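You operate a simulated robot arm through the tools that you are given. There is no shell and no other tool. Be economical: measure what you need, move in short steps, check, and stop when the job is done.

Carry out the task below with a simulated robot arm. There is one attempt and no reset: what you move stays moved.

TASK
Check the insert plate and swap the insert in the socket that the display names for the yellow one.
Fine: the old one goes in the orange tray beside the insert plate; slide the red bar to FREE, back to HOLD, and check again.
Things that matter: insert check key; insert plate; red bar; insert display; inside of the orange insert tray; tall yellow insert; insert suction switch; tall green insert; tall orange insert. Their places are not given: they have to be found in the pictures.

It is judged by the outcome, as a careful person would: the job done as asked, and still so three seconds after it is handed in. It fails if anything else is knocked over, pushed out of place, dropped, spilled or broken.

THE ROBOT
A 7-joint arm with a two-finger parallel gripper, fixed in place. Base frame: the origin is at the foot of the arm, x ahead of it, y to its left, z up; the work surface is at about z = 0. Lengths are in mm, angles in rad, forces in N, time in s.
With the tool pointing down near the work surface it reaches from about 240 to 620 mm from the base axis. Its first joint turns from -1.152 to 1.152 rad. Payload 2.6 kg.
Tool frame: the origin (TCP) lies between the finger pads and is the grasp point; the fingertips stand 30 mm ahead of it; z points along the fingers, y is the line along which they close. The gripper opens to 94 mm. The fingers are 28 mm wide and 10 mm thick; the gripper's body (50 by 96 mm) begins 55 mm behind the TCP.
Orientation is that of the tool frame in the base frame, as a unit quaternion [x, y, z, w]. With the fingers straight down and closing along the base's y, the tool's x points along the base's -x, its y along +y and its z along -z.

THE INTERFACE
- The arm moves only by the tool drive_tool. Its argument "commands" is a list of rows, each a list of 7 numbers: the turn, a rotation vector about the base's x, y, z in rad, then the shift along the base's x, y, z in mm, then the gripper command, from -1 (fully open) to 1 (shut), values between in proportion. In form: [[ax, ay, az, tx, ty, tz, jaw], ...]. A call has 1 to 20 rows; each row is the pose to reach, as a shift and turn from the pose commanded when the call began. A row lasts 0.2 s, in which the tool goes at most 50 mm and 0.15 rad; a call with a longer step from one row to the next is refused whole, and so is a gripper value outside its range. A pose out of reach is approached as far as the arm can. The call stops where the force on the tool passes 70 N (or 10 N more than at its start, if that is more) or the arm is blocked; 0.2 s more then pass. The fingers move at their own pace (about 72 mm/s each) and stop on an object; they squeeze with about 27 N. The grip force told is the motor's: it shows also when the fingers shut on nothing. Time passes only in rows, and 0.2 s behind the last, so rows that repeat a pose let the fingers close. It gives the time, the measured TCP pose, the force on the tool (base axes), the opening and the grip force at its end, in the units of the frame above (readings bear some noise).
- Cameras (640 x 400 px; columns grow to the right, rows downward): "scene" is fixed at [42.3, 440.9, 573.1]; the picture's right is [-0.80, -0.59, 0.00], its down [-0.32, 0.43, -0.85] and it looks along [0.50, -0.68, -0.53] (base axes); focal length 322 px, centre (320, 200). "wrist" rides on the gripper at [-37, 0, -58] in the tool frame; the picture's right is [0.00, -1.00, 0.00], its down [0.97, 0.00, -0.24] and it looks along [0.24, 0.00, 0.97] (tool axes); focal length 218 px, centre (320, 200).
- get_image(camera): a new picture of that camera. No time passes.
- probe_pixels(camera, pixels): there is no depth. For up to 12 entries [column, row, z] of the newest picture of that camera ("zoom" is the newest enlarged one), the place [x, y] in the base frame at which the ray of that pixel passes the height z, good to about 3 mm, but the place of the scene camera against the robot may be out by one fixed shift of up to 25 mm in any direction. No time passes.
- zoom(camera, box): a new picture of the part [left, top, right, bottom] of that camera's present view, enlarged. No time passes.
- close_job(): hands the job in; it is judged then, once.

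Work in short steps. Measure before you move; look again where a grasp or a placing could have gone wrong, and mend it. You have 80 turns and 46 pictures in all, the two below and enlarged ones among them. Open the gripper and draw the arm clear of the work before you hand the job in, unless the task says otherwise; then end with one line.

The tools are called after "Emit:" as name(argument=value, ...) on one line, values as JSON. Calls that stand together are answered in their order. drive_tool: Moves the arm, as the interface text tells. Its arguments: {"type":"object","properties":{"commands":{"type":"array","items":{"type":"array","items":{"type":"number"}}}},"required":["commands"]} The other tools are called the same way: get_image (camera) takes a picture; probe_pixels (camera, pixels) gives the place at which the rays of pixels pass given heights; zoom (camera, box) takes an enlarged picture of a part of a camera's view; close_job () hands the job in.

At the start:

```text
clock: 0.0
eef_pos: [276.6, -232.8, 372.7]
orientation: [0.0, 1.0, 0.0, 0.0]
ft_force: [-0.2, 0.2, 0.2]
opening: 93.8
grip_force: 0.0
```

scene: 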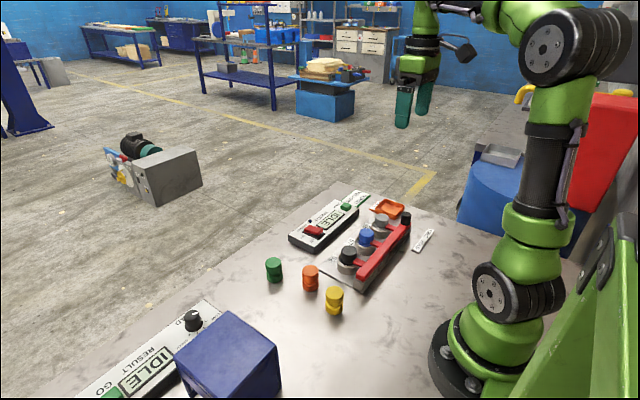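
wrist: 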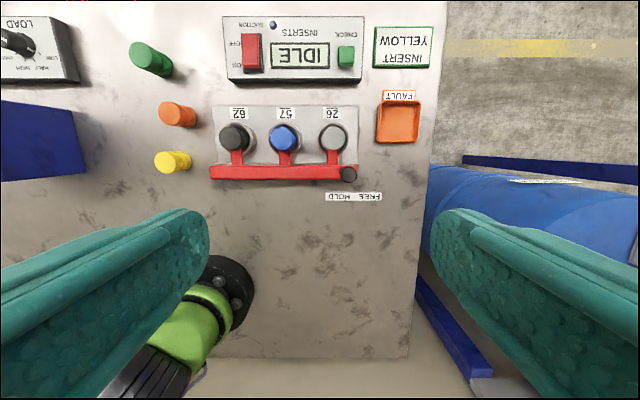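

The wrist picture shows the insert plate (sockets 62, 57, 26), the red bar below it, the panel with check key and suction switch, and the orange tray. I enlarge these to read the details.

Emit:
zoom(camera="wrist", box=[120, 10, 440, 210])

Emit:
zoom(camera="scene", box=[250, 180, 450, 305])

Emit:
probe_pixels(camera="wrist", pixels=[[346, 56, 20], [252, 50, 20], [234, 138, 40], [284, 138, 40], [333, 138, 40], [348, 174, 30], [398, 122, 0], [163, 161, 40], [187, 161, 0], [212, 172, 15]])

```text
2.00 times, centred on (280, 110) of wrist
```

zoom: 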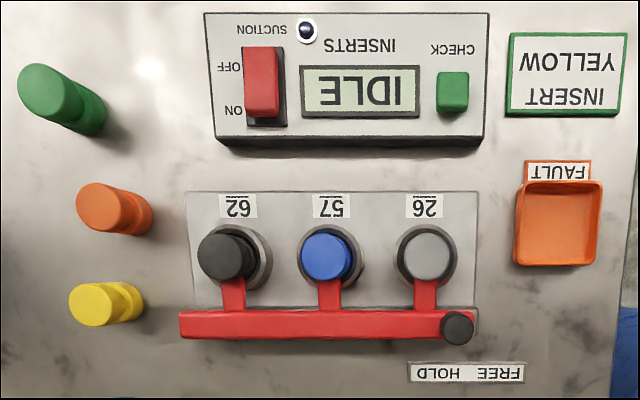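

```text
3.20 times, centred on (350, 242) of scene
```

zoom: 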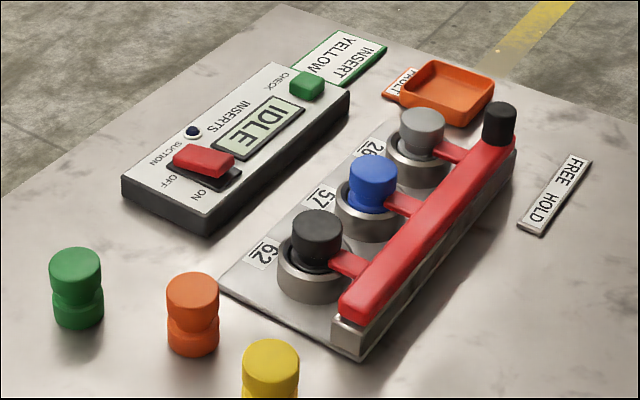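

```text
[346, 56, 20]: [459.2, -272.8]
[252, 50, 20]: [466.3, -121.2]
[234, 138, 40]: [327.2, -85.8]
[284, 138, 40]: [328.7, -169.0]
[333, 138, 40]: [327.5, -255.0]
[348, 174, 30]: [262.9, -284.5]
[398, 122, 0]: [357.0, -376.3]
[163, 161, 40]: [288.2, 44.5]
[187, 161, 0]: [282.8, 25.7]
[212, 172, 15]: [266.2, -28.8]
```

Labels read: CHECK key near wrist (346,56), switch (252,50), tray (398,122). I move above the plate for a second view so I can triangulate heights.

Emit:
drive_tool(commands=[[0, 0, 0, 20, 20, -25, -1], [0, 0, 0, 45, 45, -50, -1], [0, 0, 0, 64, 63, -73, -1], [0, 0, 0, 64, 63, -73, -1]])

Emit:
get_image(camera="wrist")

Emit:
zoom(camera="wrist", box=[200, 80, 440, 230])

```text
clock: 1.0
eef_pos: [341.0, -167.8, 298.2]
orientation: [0.0, 1.0, 0.0, 0.0]
ft_force: [0.3, -0.4, 0.0]
opening: 93.9
grip_force: 0.1
```

```text
41 pictures are left
```

wrist: 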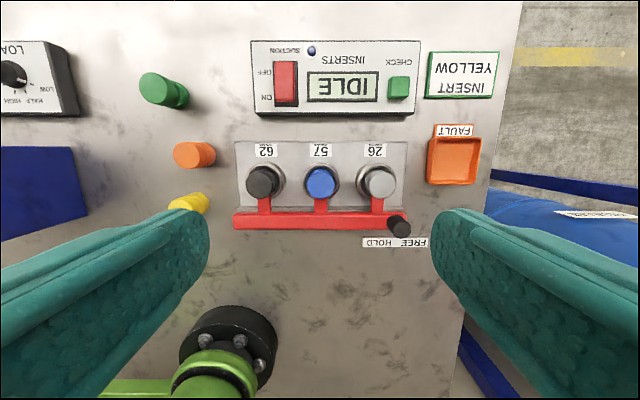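

```text
2.67 times, centred on (320, 155) of wrist
```

zoom: 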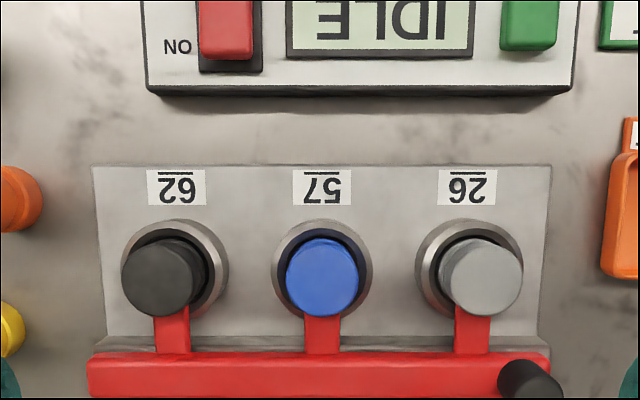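

Labels need careful reading since they are seen upside down; I enlarge them from both cameras.

Emit:
zoom(camera="scene", box=[318, 205, 398, 275])

Emit:
zoom(camera="wrist", box=[360, 210, 450, 260])

Emit:
probe_pixels(camera="wrist", pixels=[[398, 86, 20], [286, 80, 20], [262, 182, 40], [320, 182, 40], [380, 182, 40], [400, 227, 30], [452, 162, 0], [186, 203, 40], [399, 83, 40]])

```text
5.71 times, centred on (358, 240) of scene
```

zoom: 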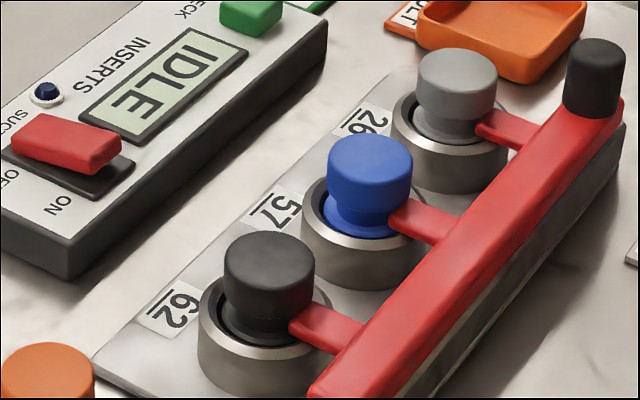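

```text
7.11 times, centred on (405, 235) of wrist
```

zoom: 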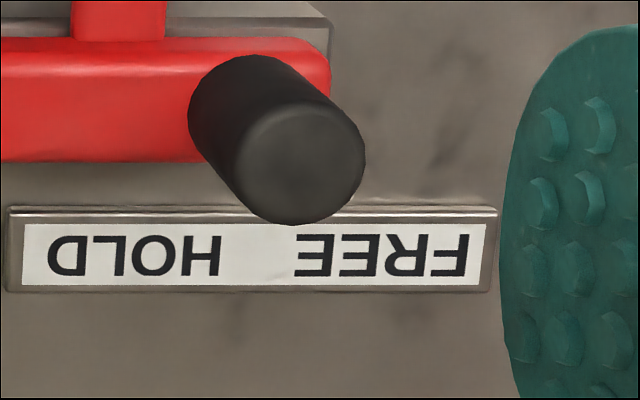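

```text
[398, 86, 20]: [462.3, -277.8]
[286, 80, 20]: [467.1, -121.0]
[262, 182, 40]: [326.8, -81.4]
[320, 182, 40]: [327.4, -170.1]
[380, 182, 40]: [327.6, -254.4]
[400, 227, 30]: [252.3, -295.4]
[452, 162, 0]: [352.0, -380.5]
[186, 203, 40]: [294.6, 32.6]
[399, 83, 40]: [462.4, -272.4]
```

FREE is toward -y (right in wrist), HOLD toward +y. Now I shut the fingers and go above the check key at about (461,-275), stopping high.

Emit:
drive_tool(commands=[[0, 0, 0, 30, -27, -20, 1], [0, 0, 0, 60, -54, -40, 1], [0, 0, 0, 90, -81, -60, 1], [0, 0, 0, 120, -107, -80, 1], [0, 0, 0, 120, -107, -125, 1], [0, 0, 0, 120, -107, -170, 1], [0, 0, 0, 120, -107, -200, 1], [0, 0, 0, 120, -107, -200, 1]])

Emit:
get_image(camera="wrist")

```text
clock: 2.8
eef_pos: [461.4, -276.6, 101.9]
orientation: [0.0, 1.0, 0.0, 0.0]
ft_force: [0.8, -0.4, 0.3]
opening: 0.1
grip_force: 26.8
```

```text
37 pictures are left
```

wrist: 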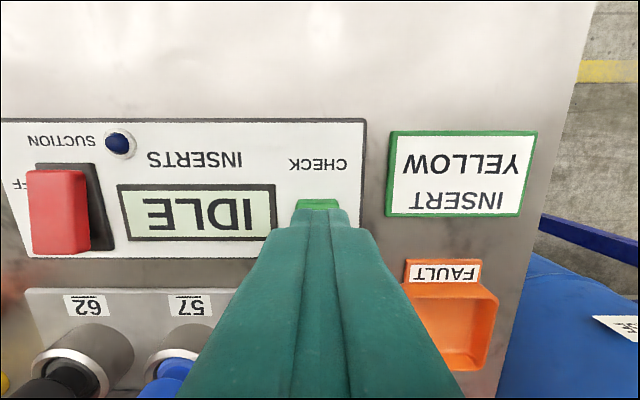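

The tip sits over the key (cols 297–338). I lower gently to press it, the force stop guards.

Emit:
drive_tool(commands=[[0, 0, 0, 1, 1, -20, 1], [0, 0, 0, 1, 1, -30, 1], [0, 0, 0, 1, 1, -36, 1], [0, 0, 0, 1, 1, -40, 1], [0, 0, 0, 1, 1, -43, 1]])

Emit:
zoom(camera="wrist", box=[100, 100, 420, 300])

```text
clock: 4.0
eef_pos: [461.1, -275.2, 60.2]
orientation: [0.0, 1.0, -0.001, 0.003]
ft_force: [-4.2, 3.8, 26.1]
opening: 0.0
grip_force: 27.7
```

```text
2.00 times, centred on (260, 200) of wrist
```

zoom: 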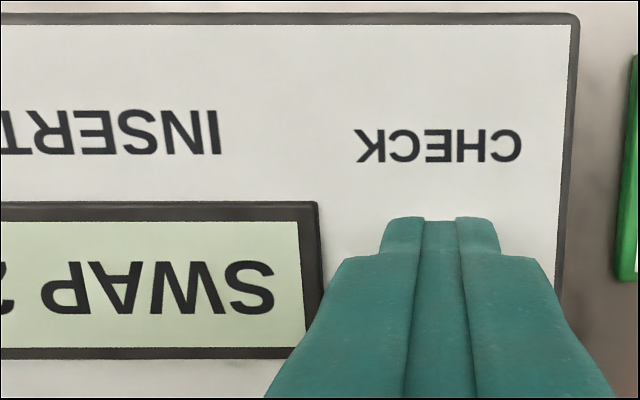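

The display reads "SWAP 2…". I rise and back off to read it all.

Emit:
drive_tool(commands=[[0, 0, 0, 0, 0, 40, 1], [0, 0, 0, 0, 30, 75, 1], [0, 0, 0, -25, 65, 100, 0], [0, 0, 0, -50, 95, 130, -1], [0, 0, 0, -60, 105, 150, -1], [0, 0, 0, -60, 105, 150, -1]])

Emit:
zoom(camera="wrist", box=[200, 90, 440, 240])

```text
clock: 5.4
eef_pos: [402.5, -171.8, 205.0]
orientation: [0.0, 1.0, 0.0, 0.001]
ft_force: [-0.3, -0.6, 0.0]
opening: 94.1
grip_force: 0.2
```

```text
2.67 times, centred on (320, 165) of wrist
```

zoom: 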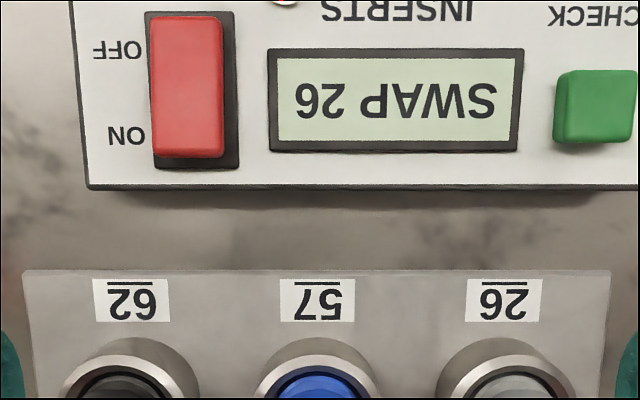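

I enlarge the display and the end labels to compare the digits glyph by glyph.

Emit:
zoom(camera="wrist", box=[295, 105, 405, 215])

Emit:
zoom(camera="wrist", box=[225, 180, 345, 250])

```text
3.64 times, centred on (350, 160) of wrist
```

zoom: 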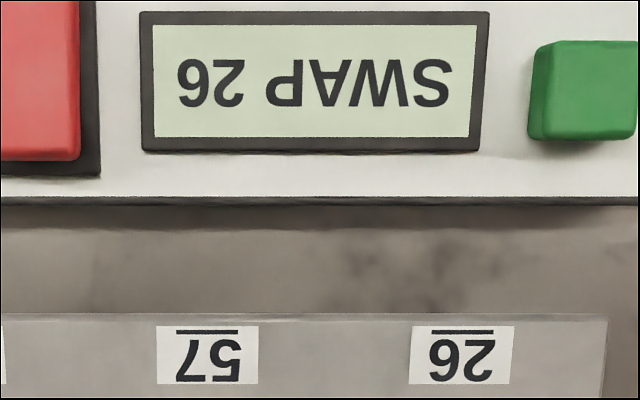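

```text
5.33 times, centred on (285, 215) of wrist
```

zoom: 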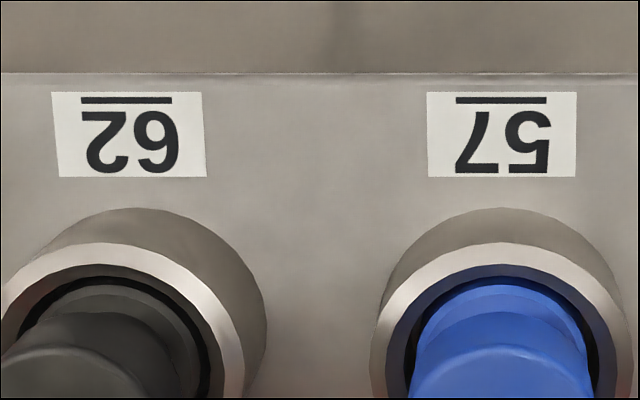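

The glyph order matches: socket 26 holds the gray insert (lowest y). I check the suction lamp next.

Emit:
get_image(camera="wrist")

Emit:
zoom(camera="wrist", box=[230, 60, 350, 160])

```text
32 pictures are left
```

wrist: 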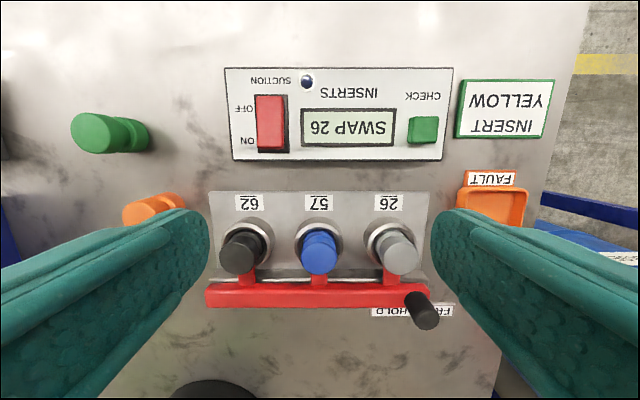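

```text
4.00 times, centred on (290, 110) of wrist
```

zoom: 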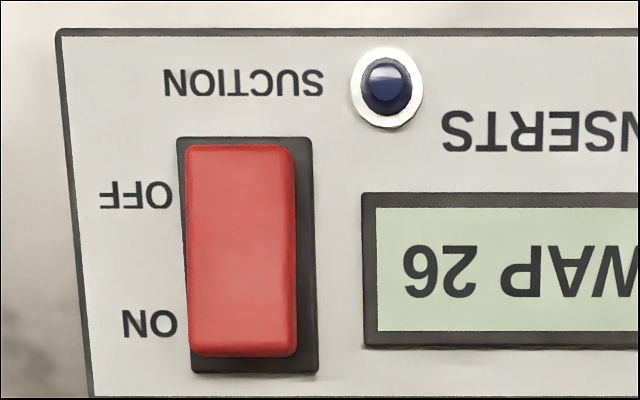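

Lamp dark and switch at OFF: suction is off and the insert can be pulled. Next I hover over the red bar's knob (est. (257,-287)) for a close look.

Emit:
drive_tool(commands=[[0, 0, 0, -38, -28, 0, -1], [0, 0, 0, -76, -56, -10, -1], [0, 0, 0, -110, -84, -25, -1], [0, 0, 0, -145, -113, -45, -1], [0, 0, 0, -145, -113, -45, -1]])

Emit:
get_image(camera="wrist")

Emit:
get_image(camera="scene")

```text
clock: 6.6
eef_pos: [256.6, -284.4, 162.7]
orientation: [0.0, 1.0, 0.001, 0.0]
ft_force: [0.1, -0.1, 0.3]
opening: 94.0
grip_force: 0.1
```

```text
30 pictures are left
```

wrist: 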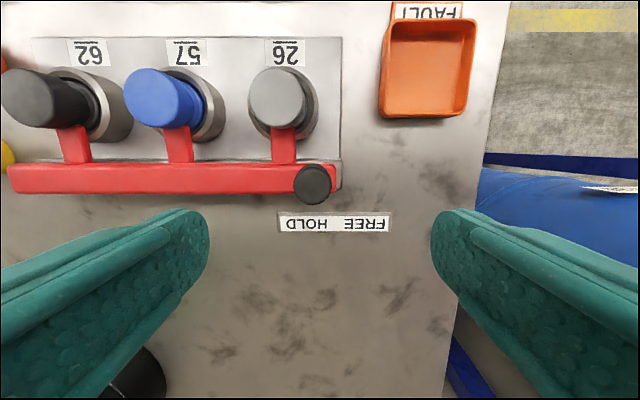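

```text
29 pictures are left
```

scene: 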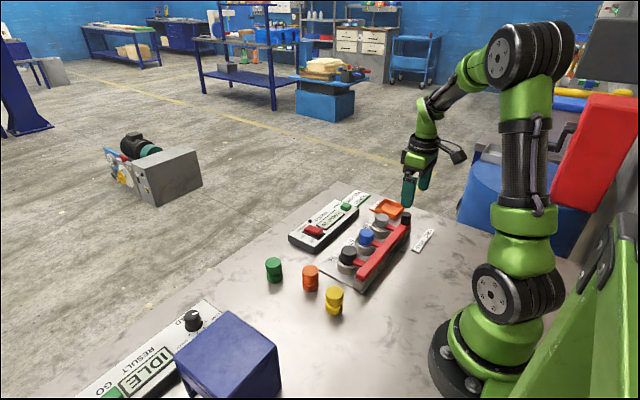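

Knob axis is about (265,-279.5) with top near z≈70; bar tongues hold all three inserts. I narrow the jaws to ~60 mm and descend astride the knob.

Emit:
drive_tool(commands=[[0, 0, 0, 8, 5, -20, -0.28], [0, 0, 0, 8, 5, -45, -0.28], [0, 0, 0, 8, 5, -65, -0.28], [0, 0, 0, 8, 5, -76, -0.28], [0, 0, 0, 8, 5, -76, -0.28]])

Emit:
get_image(camera="wrist")

Emit:
zoom(camera="scene", box=[330, 160, 450, 290])

```text
clock: 7.8
eef_pos: [263.1, -277.9, 86.1]
orientation: [0.0, 1.0, 0.001, 0.0]
ft_force: [0.1, 0.5, -0.3]
opening: 60.2
grip_force: 0.1
```

```text
28 pictures are left
```

wrist: 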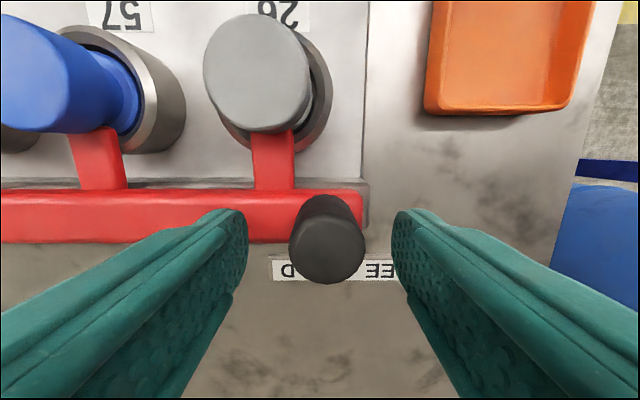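

```text
3.08 times, centred on (390, 225) of scene
```

zoom: 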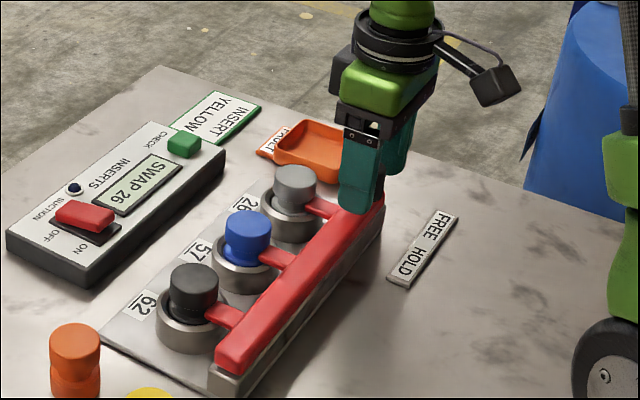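

Knob sits between the pads (328,253), top about z=76. I close on it.

Emit:
drive_tool(commands=[[0, 0, 0, 2, -2.5, -3, 0.2], [0, 0, 0, 2, -2.5, -3, 0.8], [0, 0, 0, 2, -2.5, -3, 0.8], [0, 0, 0, 2, -2.5, -3, 0.8]])

```text
clock: 8.8
eef_pos: [266.6, -281.3, 83.2]
orientation: [0.0, 1.0, 0.0, 0.0]
ft_force: [-0.5, 2.2, 3.7]
opening: 25.5
grip_force: 45.1
```

Gripped (25.5 mm). Now I slide toward FREE (-y) in small steps, watching force.

Emit:
drive_tool(commands=[[0, 0, 0, 0, -5, 0, 0.8], [0, 0, 0, 0, -10, 0, 0.8], [0, 0, 0, 0, -15, 0, 0.8], [0, 0, 0, 0, -20, 0, 0.8], [0, 0, 0, 0, -20, 0, 0.8]])

Emit:
zoom(camera="scene", box=[330, 160, 450, 290])

```text
clock: 10.0
eef_pos: [265.3, -301.4, 83.1]
orientation: [0.001, 1.0, 0.0, 0.001]
ft_force: [7.9, -0.2, 2.1]
opening: 25.7
grip_force: 44.8
```

```text
3.08 times, centred on (390, 225) of scene
```

zoom: 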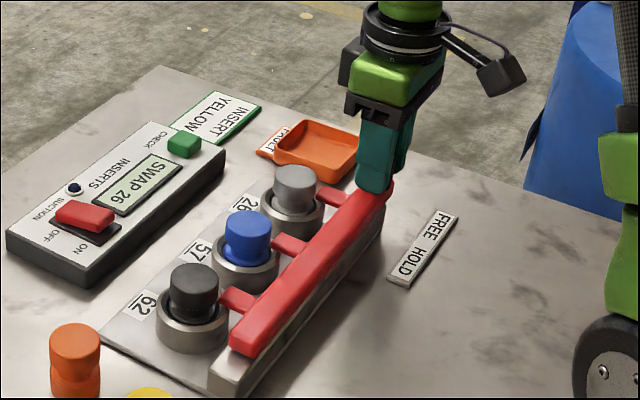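

It slides freely; the tongues have moved aside. I continue until the end stop.

Emit:
drive_tool(commands=[[0, 0, 0, 0, -4, 0, 0.8], [0, 0, 0, 0, -8, 0, 0.8], [0, 0, 0, 0, -12, 0, 0.8], [0, 0, 0, 0, -16, 0, 0.8], [0, 0, 0, 0, -20, 0, 0.8]])

Emit:
get_image(camera="wrist")

```text
clock: 11.2
eef_pos: [266.5, -321.2, 83.6]
orientation: [0.0, 1.0, 0.0, 0.0]
ft_force: [2.0, 0.3, 3.5]
opening: 25.4
grip_force: 44.8
```

```text
25 pictures are left
```

wrist: 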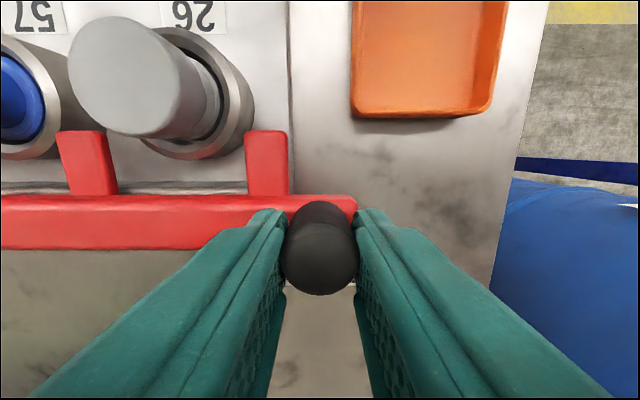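

Tongues are now between sockets. I nudge a little more to find the stop.

Emit:
drive_tool(commands=[[0, 0, 0, 0, -3, 0, 0.8], [0, 0, 0, 0, -6, 0, 0.8], [0, 0, 0, 0, -6, 0, 0.8]])

```text
clock: 12.0
eef_pos: [267.4, -322.1, 82.6]
orientation: [0.002, 1.0, 0.007, -0.002]
ft_force: [-15.0, 45.9, 35.0]
opening: 25.7
grip_force: 45.1
```

End stop reached at 40 mm travel. I relax, open, rise, and go above the gray insert (≈(325,-254)).

Emit:
drive_tool(commands=[[0, 0, 0, 0, 5, 0, 0.8], [0, 0, 0, 0, 5, 0, 0], [0, 0, 0, 0, 5, 0, -0.28], [0, 0, 0, 0, 5, 40, -0.28], [0, 0, 0, 0, 5, 85, -1], [0, 0, 0, 30, 38, 85, -1], [0, 0, 0, 60, 72, 85, -1], [0, 0, 0, 60, 72, 85, -1]])

Emit:
get_image(camera="wrist")

```text
clock: 13.8
eef_pos: [326.9, -254.6, 168.1]
orientation: [0.0, 1.0, 0.0, 0.0]
ft_force: [-0.5, -0.5, -0.4]
opening: 94.0
grip_force: 0.0
```

```text
24 pictures are left
```

wrist: 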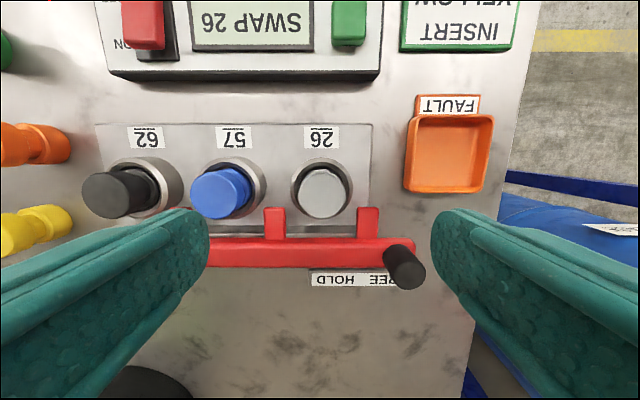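

Gray cap is centred at (324,193) → axis ≈ (327.5,-257), cap Ø≈40 mm. I narrow the jaws to 66 mm and go down to TCP z≈70, checking before closing.

Emit:
drive_tool(commands=[[0, 0, 0, 2, -2.5, -30, -0.4], [0, 0, 0, 2, -2.5, -60, -0.4], [0, 0, 0, 2, -2.5, -80, -0.4], [0, 0, 0, 2, -2.5, -97, -0.4], [0, 0, 0, 2, -2.5, -97, -0.4]])

Emit:
get_image(camera="wrist")

Emit:
zoom(camera="scene", box=[330, 170, 440, 280])

```text
clock: 15.0
eef_pos: [329.5, -257.6, 69.8]
orientation: [0.0, 1.0, 0.0, 0.0]
ft_force: [-0.1, -0.6, 0.5]
opening: 65.9
grip_force: 0.2
```

```text
23 pictures are left
```

wrist: 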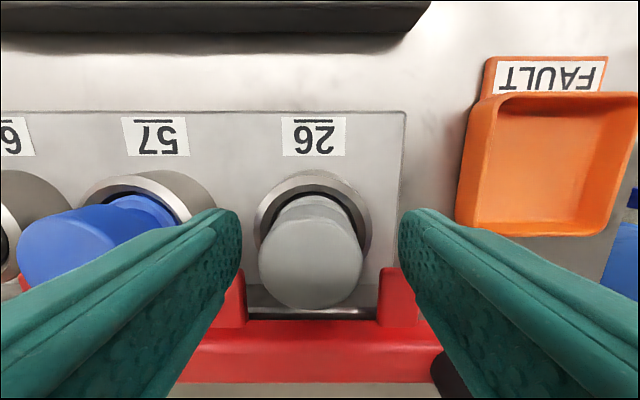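

```text
3.64 times, centred on (385, 225) of scene
```

zoom: 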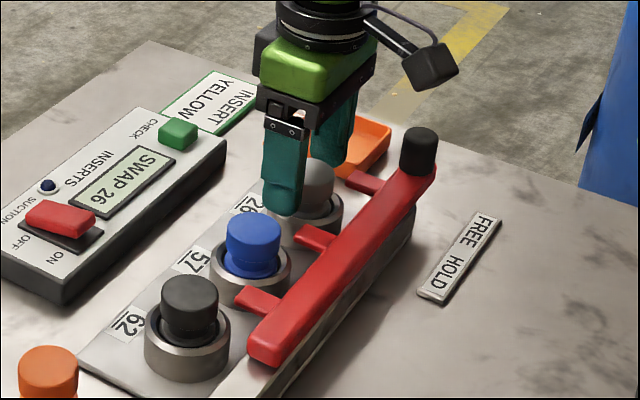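

Cap is between the pads, slightly left (311). I shift slightly, close and lift a little first.

Emit:
drive_tool(commands=[[0, 0, 0, -3, 2.5, 0, -0.2], [0, 0, 0, -3, 2.5, 0, 0.5], [0, 0, 0, -3, 2.5, 0, 0.5], [0, 0, 0, -3, 2.5, 0, 0.5]])

```text
clock: 16.0
eef_pos: [327.2, -254.7, 71.9]
orientation: [0.0, 1.0, 0.0, 0.0]
ft_force: [0.2, -1.1, 0.4]
opening: 36.3
grip_force: 27.2
```

Gripped at 36 mm. I lift straight up.

Emit:
drive_tool(commands=[[0, 0, 0, 0, 0, 10, 0.5], [0, 0, 0, 0, 0, 25, 0.5], [0, 0, 0, 0, 0, 50, 0.5], [0, 0, 0, 0, 0, 80, 0.5], [0, 0, 0, 0, 0, 80, 0.5]])

Emit:
get_image(camera="wrist")

Emit:
zoom(camera="scene", box=[330, 150, 440, 260])

```text
clock: 17.2
eef_pos: [326.9, -254.5, 151.1]
orientation: [0.0, 1.0, -0.001, 0.0]
ft_force: [0.0, -0.4, -0.5]
opening: 23.4
grip_force: 0.0
```

```text
21 pictures are left
```

wrist: 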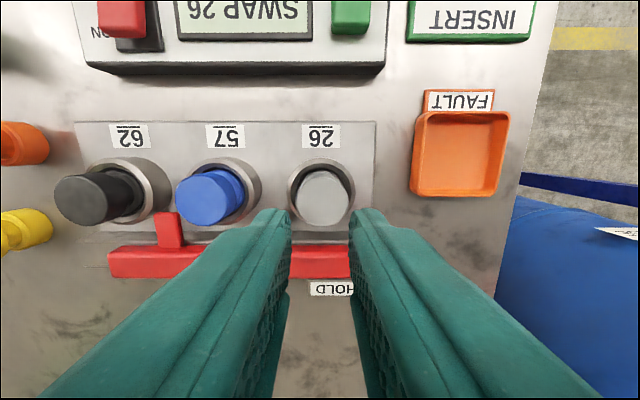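

```text
3.64 times, centred on (385, 205) of scene
```

zoom: 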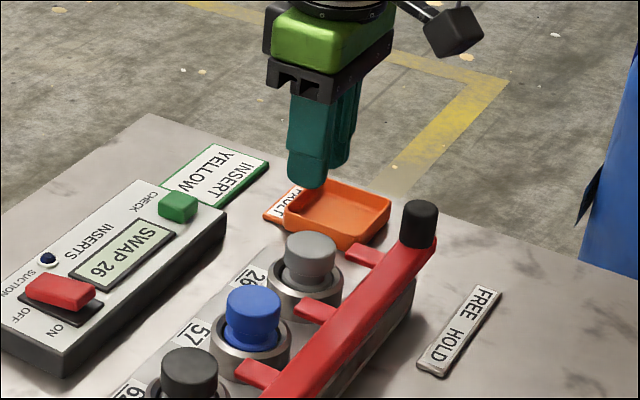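

The insert stayed in its socket — the grip slipped (pads only near the cap's top, partial squeeze). I go back down, deeper this time, with a force check.

Emit:
drive_tool(commands=[[0, 0, 0, 0, 0, 0, -0.15], [0, 0, 0, -1, -0.5, -40, -0.15], [0, 0, 0, -1, -0.5, -70, -0.15], [0, 0, 0, -1, -0.5, -80, -0.15], [0, 0, 0, -1, -0.5, -84, -0.15], [0, 0, 0, -1, -0.5, -87, -0.15], [0, 0, 0, -1, -0.5, -87, -0.15]])

Emit:
zoom(camera="wrist", box=[160, 150, 480, 350])

```text
clock: 18.8
eef_pos: [324.6, -255.9, 63.8]
orientation: [0.0, 1.0, 0.0, 0.0]
ft_force: [0.5, 0.8, 0.3]
opening: 54.4
grip_force: 0.1
```

```text
2.00 times, centred on (320, 250) of wrist
```

zoom: 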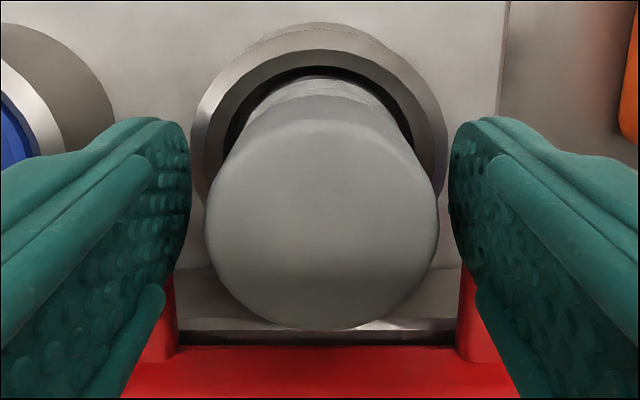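

Pads now straddle the cap fully and centred. I close fully and lift in small steps.

Emit:
drive_tool(commands=[[0, 0, 0, 0, 0, 0, 0.5], [0, 0, 0, 0, 0, 0, 1], [0, 0, 0, 0, 0, 0, 1], [0, 0, 0, 0, 0, 0, 1], [0, 0, 0, 0, 0, 3, 1]])

```text
clock: 20.0
eef_pos: [324.1, -254.5, 65.8]
orientation: [0.0, 1.0, -0.001, 0.0]
ft_force: [0.3, 0.5, -0.6]
opening: 36.6
grip_force: 27.1
```

Emit:
drive_tool(commands=[[0, 0, 0, 0, 0, 4, 1], [0, 0, 0, 0, 0, 7, 1], [0, 0, 0, 0, 0, 7, 1]])

Emit:
zoom(camera="wrist", box=[160, 150, 480, 350])

```text
clock: 20.8
eef_pos: [323.6, -255.8, 72.7]
orientation: [-0.001, 1.0, 0.0, 0.0]
ft_force: [0.4, 0.1, -0.7]
opening: 36.7
grip_force: 27.4
```

```text
2.00 times, centred on (320, 250) of wrist
```

zoom: 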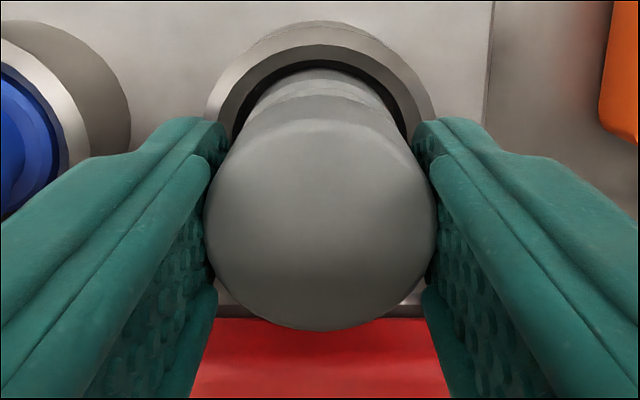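

The insert now rises with the tool (same apparent size, lifted 9 mm). I keep lifting gently.

Emit:
drive_tool(commands=[[0, 0, 0, 0, 0, 6, 1], [0, 0, 0, 0, 0, 14, 1], [0, 0, 0, 0, 0, 24, 1], [0, 0, 0, 0, 0, 36, 1], [0, 0, 0, 0, 0, 50, 1], [0, 0, 0, 0, 0, 65, 1], [0, 0, 0, 0, 0, 75, 1], [0, 0, 0, 0, 0, 75, 1]])

Emit:
get_image(camera="wrist")

Emit:
zoom(camera="scene", box=[330, 150, 440, 260])

```text
clock: 22.6
eef_pos: [324.4, -255.8, 148.1]
orientation: [0.0, 1.0, 0.0, -0.001]
ft_force: [-0.9, 0.5, -0.2]
opening: 37.2
grip_force: 27.6
```

```text
17 pictures are left
```

wrist: 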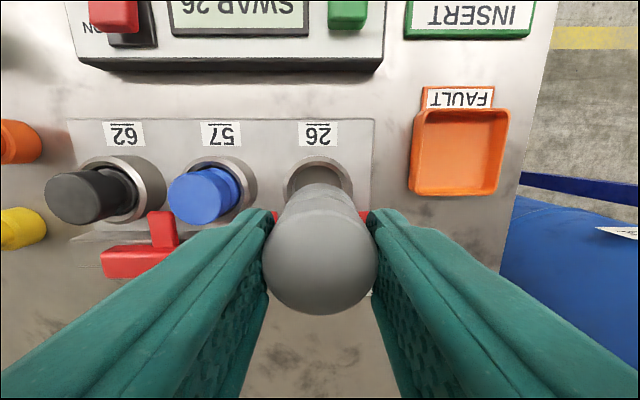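

```text
3.64 times, centred on (385, 205) of scene
```

zoom: 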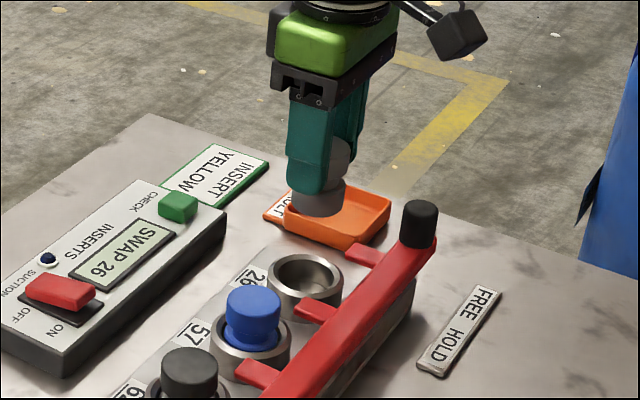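

Gray insert is out and held. I carry it gently to above the tray (≈(355,-379)) at this height, then start down.

Emit:
drive_tool(commands=[[0, 0, 0, 4, -12, 0, 1], [0, 0, 0, 9, -33, 0, 1], [0, 0, 0, 15, -58, 0, 1], [0, 0, 0, 21, -83, 0, 1], [0, 0, 0, 27, -107, 0, 1], [0, 0, 0, 31, -121, 0, 1], [0, 0, 0, 31, -123, -15, 1], [0, 0, 0, 31, -123, -35, 1], [0, 0, 0, 31, -123, -55, 1], [0, 0, 0, 31, -123, -55, 1]])

Emit:
get_image(camera="wrist")

```text
clock: 24.8
eef_pos: [353.9, -379.1, 94.2]
orientation: [0.0, 1.0, 0.0, -0.001]
ft_force: [-0.2, -0.4, -0.3]
opening: 36.4
grip_force: 27.1
```

```text
15 pictures are left
```

wrist: 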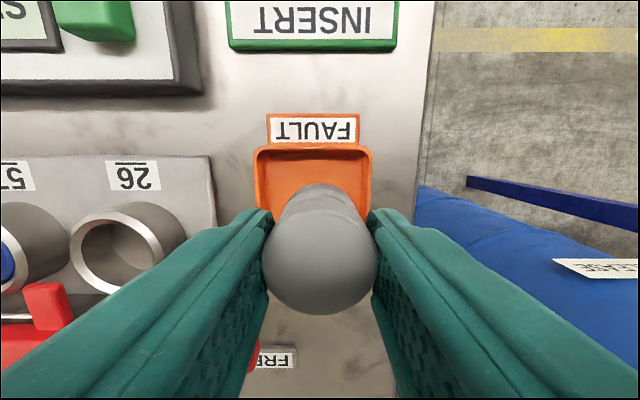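

Tray spans cols 254–373 so its centre is ~4 mm to +y. I shift and lower softly until contact.

Emit:
drive_tool(commands=[[0, 0, 0, 0.5, 4, 0, 1], [0, 0, 0, 0.5, 4, -14, 1], [0, 0, 0, 0.5, 4, -22, 1], [0, 0, 0, 0.5, 4, -27, 1], [0, 0, 0, 0.5, 4, -27, 1]])

```text
clock: 26.0
eef_pos: [355.2, -373.7, 66.3]
orientation: [0.0, 1.0, 0.0, 0.0]
ft_force: [-0.2, 0.2, -0.1]
opening: 36.9
grip_force: 27.0
```

Emit:
drive_tool(commands=[[0, 0, 0, 0, 0, -2, 1], [0, 0, 0, 0, 0, -4, 1], [0, 0, 0, 0, 0, -4, 1]])

Emit:
zoom(camera="scene", box=[350, 170, 430, 230])

```text
clock: 26.8
eef_pos: [355.9, -374.9, 62.8]
orientation: [-0.001, 1.0, 0.0, 0.0]
ft_force: [0.3, 0.6, 0.4]
opening: 36.8
grip_force: 26.3
```

```text
6.67 times, centred on (390, 200) of scene
```

zoom: 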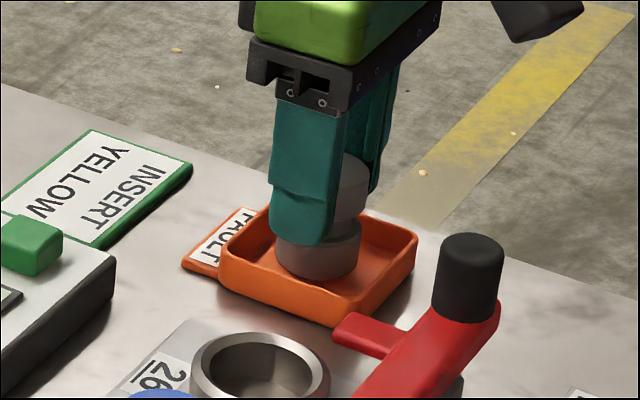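

Nearly on the tray floor, well inside. I go down in 1 mm steps to feel contact.

Emit:
drive_tool(commands=[[0, 0, 0, 0, 0, -1, 1], [0, 0, 0, 0, 0, -2, 1], [0, 0, 0, 0, 0, -3, 1], [0, 0, 0, 0, 0, -4, 1]])

```text
clock: 27.8
eef_pos: [356.2, -374.4, 58.1]
orientation: [0.0, 1.0, 0.0, 0.0]
ft_force: [-1.1, 0.1, -0.6]
opening: 36.7
grip_force: 26.4
```

Emit:
drive_tool(commands=[[0, 0, 0, 0, 0, -1, 1], [0, 0, 0, 0, 0, -2, 1], [0, 0, 0, 0, 0, -3, 1], [0, 0, 0, 0, 0, -4, 1]])

```text
clock: 28.8
eef_pos: [356.6, -374.2, 57.0]
orientation: [0.0, 1.0, -0.001, 0.001]
ft_force: [-3.0, 6.4, 22.7]
opening: 37.1
grip_force: 26.8
```

Contact felt (23 N up). I relieve, open, and rise.

Emit:
drive_tool(commands=[[0, 0, 0, 0, 0, 3, 1], [0, 0, 0, 0, 0, 3, 0], [0, 0, 0, 0, 0, 3, -0.25], [0, 0, 0, 0, 0, 3, -0.25], [0, 0, 0, 0, 0, 40, -0.25], [0, 0, 0, 0, 0, 85, -0.6], [0, 0, 0, -20, 45, 120, -1], [0, 0, 0, -30, 90, 120, -1], [0, 0, 0, -30, 118, 120, -1], [0, 0, 0, -30, 118, 120, -1]])

Emit:
get_image(camera="wrist")

```text
refused: row 7 steps farther than a row can; nothing moved
```

```text
13 pictures are left
```

wrist: 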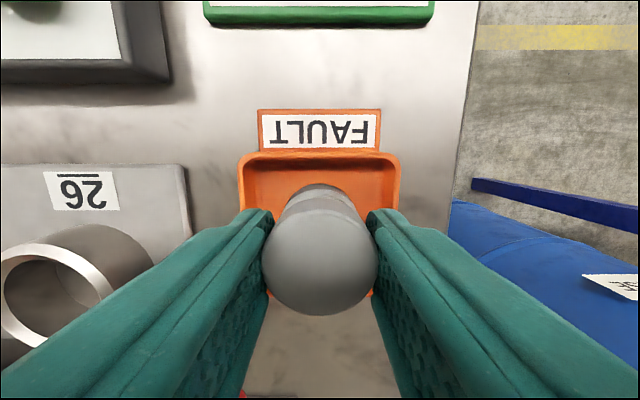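

One row was too long; I split it.

Emit:
drive_tool(commands=[[0, 0, 0, 0, 0, 3, 1], [0, 0, 0, 0, 0, 3, 0], [0, 0, 0, 0, 0, 3, -0.25], [0, 0, 0, 0, 0, 3, -0.25], [0, 0, 0, 0, 0, 40, -0.25], [0, 0, 0, 0, 0, 85, -0.6], [0, 0, 0, -10, 25, 120, -1], [0, 0, 0, -20, 65, 120, -1], [0, 0, 0, -30, 105, 120, -1], [0, 0, 0, -30, 119, 120, -1], [0, 0, 0, -30, 119, 120, -1]])

Emit:
get_image(camera="wrist")

```text
clock: 31.2
eef_pos: [325.1, -256.7, 175.2]
orientation: [0.0, 1.0, 0.0, 0.0]
ft_force: [-0.3, 0.2, 0.2]
opening: 94.3
grip_force: 0.1
```

```text
12 pictures are left
```

wrist: 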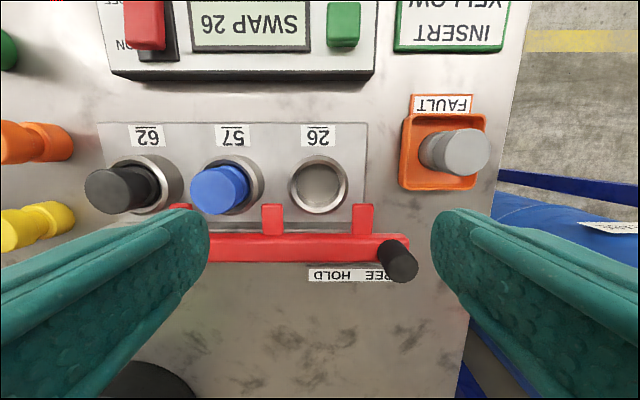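

Gray stands in the tray; empty socket centre (319,187) → ≈(324,-255.7). Now I go above the yellow insert (≈(287,33)).

Emit:
drive_tool(commands=[[0, 0, 0, -6, 42, 0, -1], [0, 0, 0, -12, 84, 0, -1], [0, 0, 0, -18, 126, 0, -1], [0, 0, 0, -24, 168, 0, -1], [0, 0, 0, -30, 210, 0, -1], [0, 0, 0, -35, 252, 0, -1], [0, 0, 0, -38, 289, -5, -1], [0, 0, 0, -38, 289, -15, -1], [0, 0, 0, -38, 289, -15, -1]])

Emit:
get_image(camera="wrist")

```text
clock: 33.2
eef_pos: [289.3, 32.7, 158.3]
orientation: [0.0, 1.0, -0.001, 0.001]
ft_force: [0.1, -0.4, -0.1]
opening: 93.9
grip_force: 0.2
```

```text
11 pictures are left
```

wrist: 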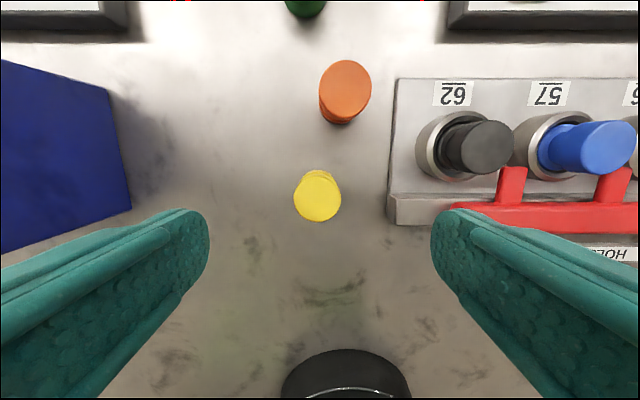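

Yellow's top is at (317,197) → ≈(287,35). I narrow the jaws and descend astride it to TCP z≈56.

Emit:
drive_tool(commands=[[0, 0, 0, -2, 2, -25, -0.25], [0, 0, 0, -2, 2, -55, -0.25], [0, 0, 0, -2, 2, -85, -0.25], [0, 0, 0, -2, 2, -95, -0.25], [0, 0, 0, -2, 2, -103, -0.25], [0, 0, 0, -2, 2, -103, -0.25]])

Emit:
get_image(camera="wrist")

```text
clock: 34.6
eef_pos: [285.7, 35.8, 57.2]
orientation: [0.001, 1.0, 0.0, 0.0]
ft_force: [-0.3, 0.5, -0.7]
opening: 58.7
grip_force: 0.1
```

```text
10 pictures are left
```

wrist: 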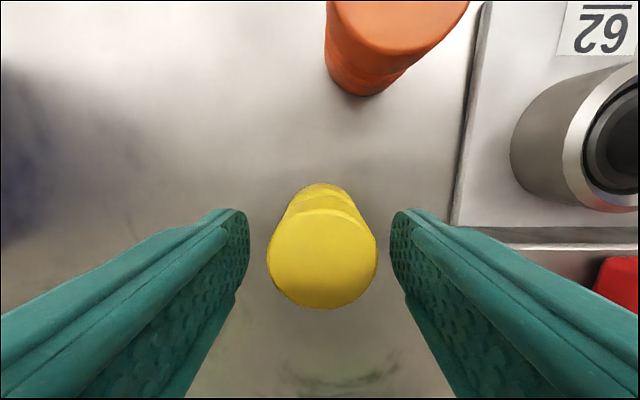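

Centred. I close fully and lift gently.

Emit:
drive_tool(commands=[[0, 0, 0, 0, 0, -2, 0.4], [0, 0, 0, 0, 0, -2, 1], [0, 0, 0, 0, 0, -2, 1], [0, 0, 0, 0, 0, -2, 1], [0, 0, 0, 0, 0, 2, 1], [0, 0, 0, 0, 0, 10, 1], [0, 0, 0, 0, 0, 22, 1], [0, 0, 0, 0, 0, 36, 1], [0, 0, 0, 0, 0, 55, 1], [0, 0, 0, 0, 0, 75, 1], [0, 0, 0, 0, 0, 95, 1], [0, 0, 0, 0, 0, 95, 1]])

```text
clock: 37.2
eef_pos: [285.0, 33.9, 152.9]
orientation: [0.0, 1.0, 0.0, 0.0]
ft_force: [0.0, -0.2, -0.2]
opening: 36.4
grip_force: 26.7
```

Yellow held. I carry it to above socket 26, delta (+38.5,-291), and check alignment.

Emit:
drive_tool(commands=[[0, 0, 0, 2, -15, 0, 1], [0, 0, 0, 6, -42, 0, 1], [0, 0, 0, 11, -75, 0, 1], [0, 0, 0, 16, -110, 0, 1], [0, 0, 0, 20, -145, 0, 1], [0, 0, 0, 25, -180, 0, 1], [0, 0, 0, 30, -215, 0, 1], [0, 0, 0, 34, -248, 0, 1], [0, 0, 0, 37, -275, 0, 1], [0, 0, 0, 38.5, -288, 0, 1], [0, 0, 0, 38.5, -291, 0, 1], [0, 0, 0, 38.5, -291, -20, 1], [0, 0, 0, 38.5, -291, -42, 1], [0, 0, 0, 38.5, -291, -52, 1], [0, 0, 0, 38.5, -291, -52, 1]])

Emit:
get_image(camera="wrist")

Emit:
zoom(camera="scene", box=[340, 170, 420, 250])

```text
clock: 40.4
eef_pos: [325.7, -256.2, 98.3]
orientation: [0.0, 1.0, 0.0, 0.0]
ft_force: [0.6, 0.5, -0.2]
opening: 36.6
grip_force: 26.9
```

```text
9 pictures are left
```

wrist: 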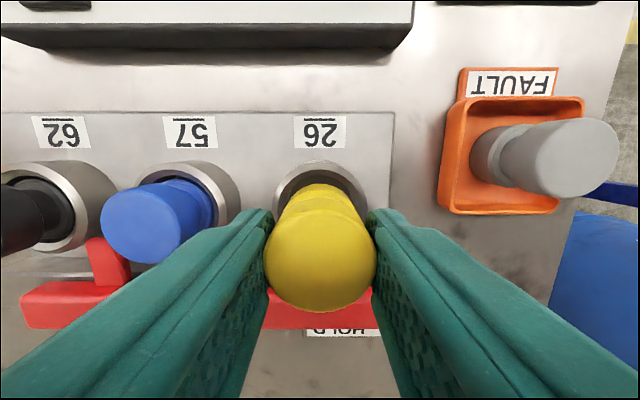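

```text
5.00 times, centred on (380, 210) of scene
```

zoom: 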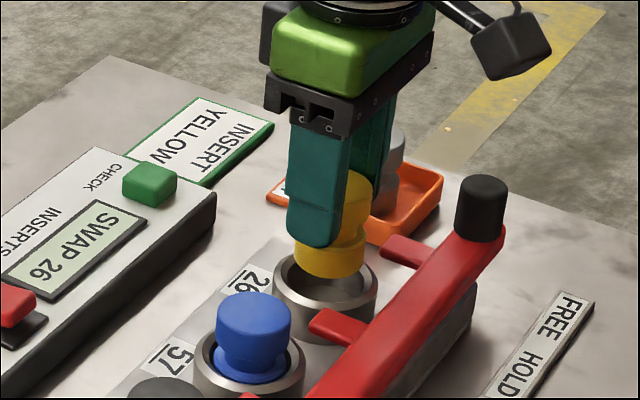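

Yellow is aligned over the socket (wrist: ring cols 272–367, insert at 320). I lower in small steps with force watch.

Emit:
drive_tool(commands=[[0, 0, 0, 0, 0, -6, 1], [0, 0, 0, 0, 0, -12, 1], [0, 0, 0, 0, 0, -17, 1], [0, 0, 0, 0, 0, -21, 1], [0, 0, 0, 0, 0, -21, 1]])

```text
clock: 41.6
eef_pos: [324.1, -255.4, 79.0]
orientation: [0.0, 1.0, 0.0, 0.0]
ft_force: [0.7, -0.8, -1.0]
opening: 36.5
grip_force: 27.5
```

Emit:
drive_tool(commands=[[0, 0, 0, 0, 0, -3, 1], [0, 0, 0, 0, 0, -6, 1], [0, 0, 0, 0, 0, -9, 1], [0, 0, 0, 0, 0, -11, 1], [0, 0, 0, 0, 0, -13, 1]])

Emit:
zoom(camera="scene", box=[340, 170, 420, 250])

```text
clock: 42.8
eef_pos: [322.8, -255.6, 65.8]
orientation: [0.0, 1.0, 0.0, 0.001]
ft_force: [2.9, 0.9, 0.3]
opening: 36.7
grip_force: 27.1
```

```text
5.00 times, centred on (380, 210) of scene
```

zoom: 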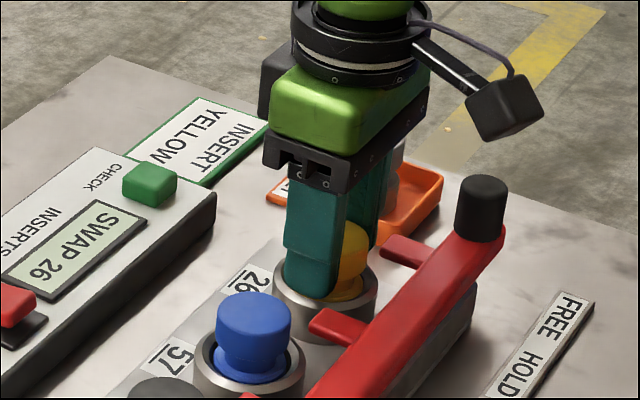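

It is in the socket and close to the bottom. I lower a bit more to feel the seat.

Emit:
drive_tool(commands=[[0, 0, 0, 0, 0, -1, 1], [0, 0, 0, 0, 0, -2, 1], [0, 0, 0, 0, 0, -3, 1], [0, 0, 0, 0, 0, -4, 1]])

```text
clock: 43.8
eef_pos: [325.3, -257.6, 63.6]
orientation: [0.001, 1.0, -0.001, 0.002]
ft_force: [-8.0, 12.3, 47.8]
opening: 36.8
grip_force: 27.4
```

Seated (48 N up at z≈63.6, same height as the old one). I relieve, release, rise, and go above the knob for a check.

Emit:
drive_tool(commands=[[0, 0, 0, 0, 0, 2.5, 1], [0, 0, 0, 0, 0, 2.5, 0.2], [0, 0, 0, 0, 0, 2.5, -0.15], [0, 0, 0, 0, 0, 2.5, -0.15], [0, 0, 0, 0, 0, 25, -0.15], [0, 0, 0, 0, 0, 60, -0.28], [0, 0, 0, 0, 0, 100, -0.28], [0, 0, 0, -28, -32, 100, -0.28], [0, 0, 0, -57, -65, 100, -0.28], [0, 0, 0, -57, -65, 100, -0.28]])

Emit:
get_image(camera="wrist")

```text
clock: 46.0
eef_pos: [268.5, -321.9, 162.7]
orientation: [0.0, 1.0, 0.0, 0.0]
ft_force: [-0.2, 0.2, -0.3]
opening: 60.5
grip_force: 0.0
```

```text
6 pictures are left
```

wrist: 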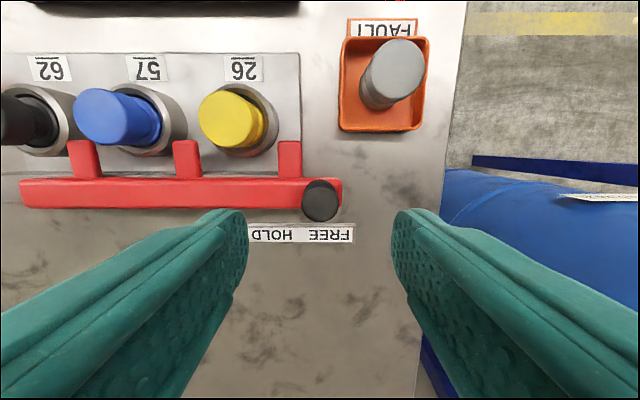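

Yellow is seated, knob centred at (320,200). I descend, grip the knob.

Emit:
drive_tool(commands=[[0, 0, 0, -1, -0.5, -30, -0.28], [0, 0, 0, -1, -0.5, -60, -0.28], [0, 0, 0, -1, -0.5, -75, -0.28], [0, 0, 0, -1, -0.5, -79, -0.28], [0, 0, 0, -1, -0.5, -79, 0.3], [0, 0, 0, -1, -0.5, -79, 0.8], [0, 0, 0, -1, -0.5, -79, 0.8], [0, 0, 0, -1, -0.5, -79, 0.8]])

```text
clock: 47.8
eef_pos: [265.6, -322.5, 82.1]
orientation: [0.0, 1.0, 0.0, 0.0]
ft_force: [-2.5, 7.8, -1.7]
opening: 25.5
grip_force: 45.0
```

Knob gripped; I slide toward HOLD (+y) in small steps.

Emit:
drive_tool(commands=[[0, 0, 0, 0, 5, 0, 0.8], [0, 0, 0, 0, 10, 0, 0.8], [0, 0, 0, 0, 15, 0, 0.8], [0, 0, 0, 0, 20, 0, 0.8], [0, 0, 0, 0, 25, 0, 0.8], [0, 0, 0, 0, 30, 0, 0.8], [0, 0, 0, 0, 35, 0, 0.8], [0, 0, 0, 0, 38, 0, 0.8], [0, 0, 0, 0, 40, 0, 0.8], [0, 0, 0, 0, 42, 0, 0.8]])

```text
clock: 50.0
eef_pos: [265.9, -279.0, 82.7]
orientation: [0.0, 1.0, 0.0, -0.002]
ft_force: [-10.2, -12.6, -37.4]
opening: 25.7
grip_force: 44.4
```

Bar is back at its HOLD stop (y≈-279, force rising). I release, rise, and go above the check key with fingers shut.

Emit:
drive_tool(commands=[[0, 0, 0, 0, -1.5, 0, 0.8], [0, 0, 0, 0, -1.5, 0, 0.1], [0, 0, 0, 0, -1.5, 0, -0.28], [0, 0, 0, 0, -1.5, 0, -0.28], [0, 0, 0, 0, -1.5, 40, -0.28], [0, 0, 0, 0, -1.5, 85, -0.28], [0, 0, 0, 45, 0, 85, 0.5], [0, 0, 0, 90, 2, 85, 1], [0, 0, 0, 135, 3, 85, 1], [0, 0, 0, 175, 4, 75, 1], [0, 0, 0, 195, 4, 50, 1], [0, 0, 0, 195, 4, 20, 1], [0, 0, 0, 195, 4, 20, 1]])

Emit:
zoom(camera="scene", box=[310, 170, 430, 290])

```text
clock: 52.8
eef_pos: [458.6, -275.3, 102.0]
orientation: [0.0, 1.0, 0.0, 0.001]
ft_force: [0.7, -0.3, -0.2]
opening: 0.0
grip_force: 27.4
```

```text
3.33 times, centred on (370, 230) of scene
```

zoom: 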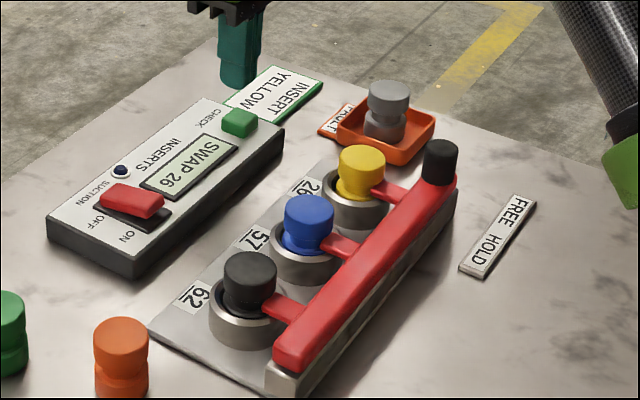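

Bar's tongues hold all three inserts again, gray is in the tray. I press the check key as before.

Emit:
drive_tool(commands=[[0, 0, 0, 0.5, 0, -20, 1], [0, 0, 0, 0.5, 0, -30, 1], [0, 0, 0, 0.5, 0, -36, 1], [0, 0, 0, 0.5, 0, -40, 1], [0, 0, 0, 0.5, 0, -43, 1]])

```text
clock: 54.0
eef_pos: [461.3, -275.5, 59.8]
orientation: [0.001, 1.0, -0.001, 0.001]
ft_force: [-8.4, 5.4, 22.2]
opening: 0.3
grip_force: 26.9
```

Pressed with the same force and height as before. I rise, back off with open gripper, and read the display.

Emit:
drive_tool(commands=[[0, 0, 0, 0, 0, 40, 1], [0, 0, 0, 0, 30, 75, 1], [0, 0, 0, -25, 65, 100, 0], [0, 0, 0, -50, 95, 130, -1], [0, 0, 0, -60, 105, 150, -1], [0, 0, 0, -60, 105, 150, -1]])

Emit:
get_image(camera="wrist")

```text
clock: 55.4
eef_pos: [400.3, -170.9, 209.3]
orientation: [0.0, 1.0, 0.0, 0.0]
ft_force: [0.5, -0.3, -0.3]
opening: 93.9
grip_force: 0.0
```

```text
4 pictures are left
```

wrist: 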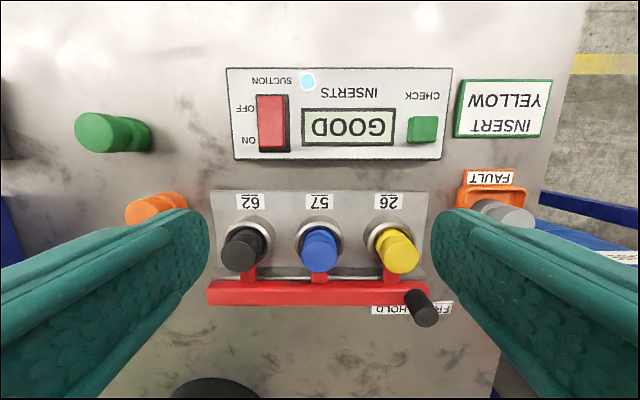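

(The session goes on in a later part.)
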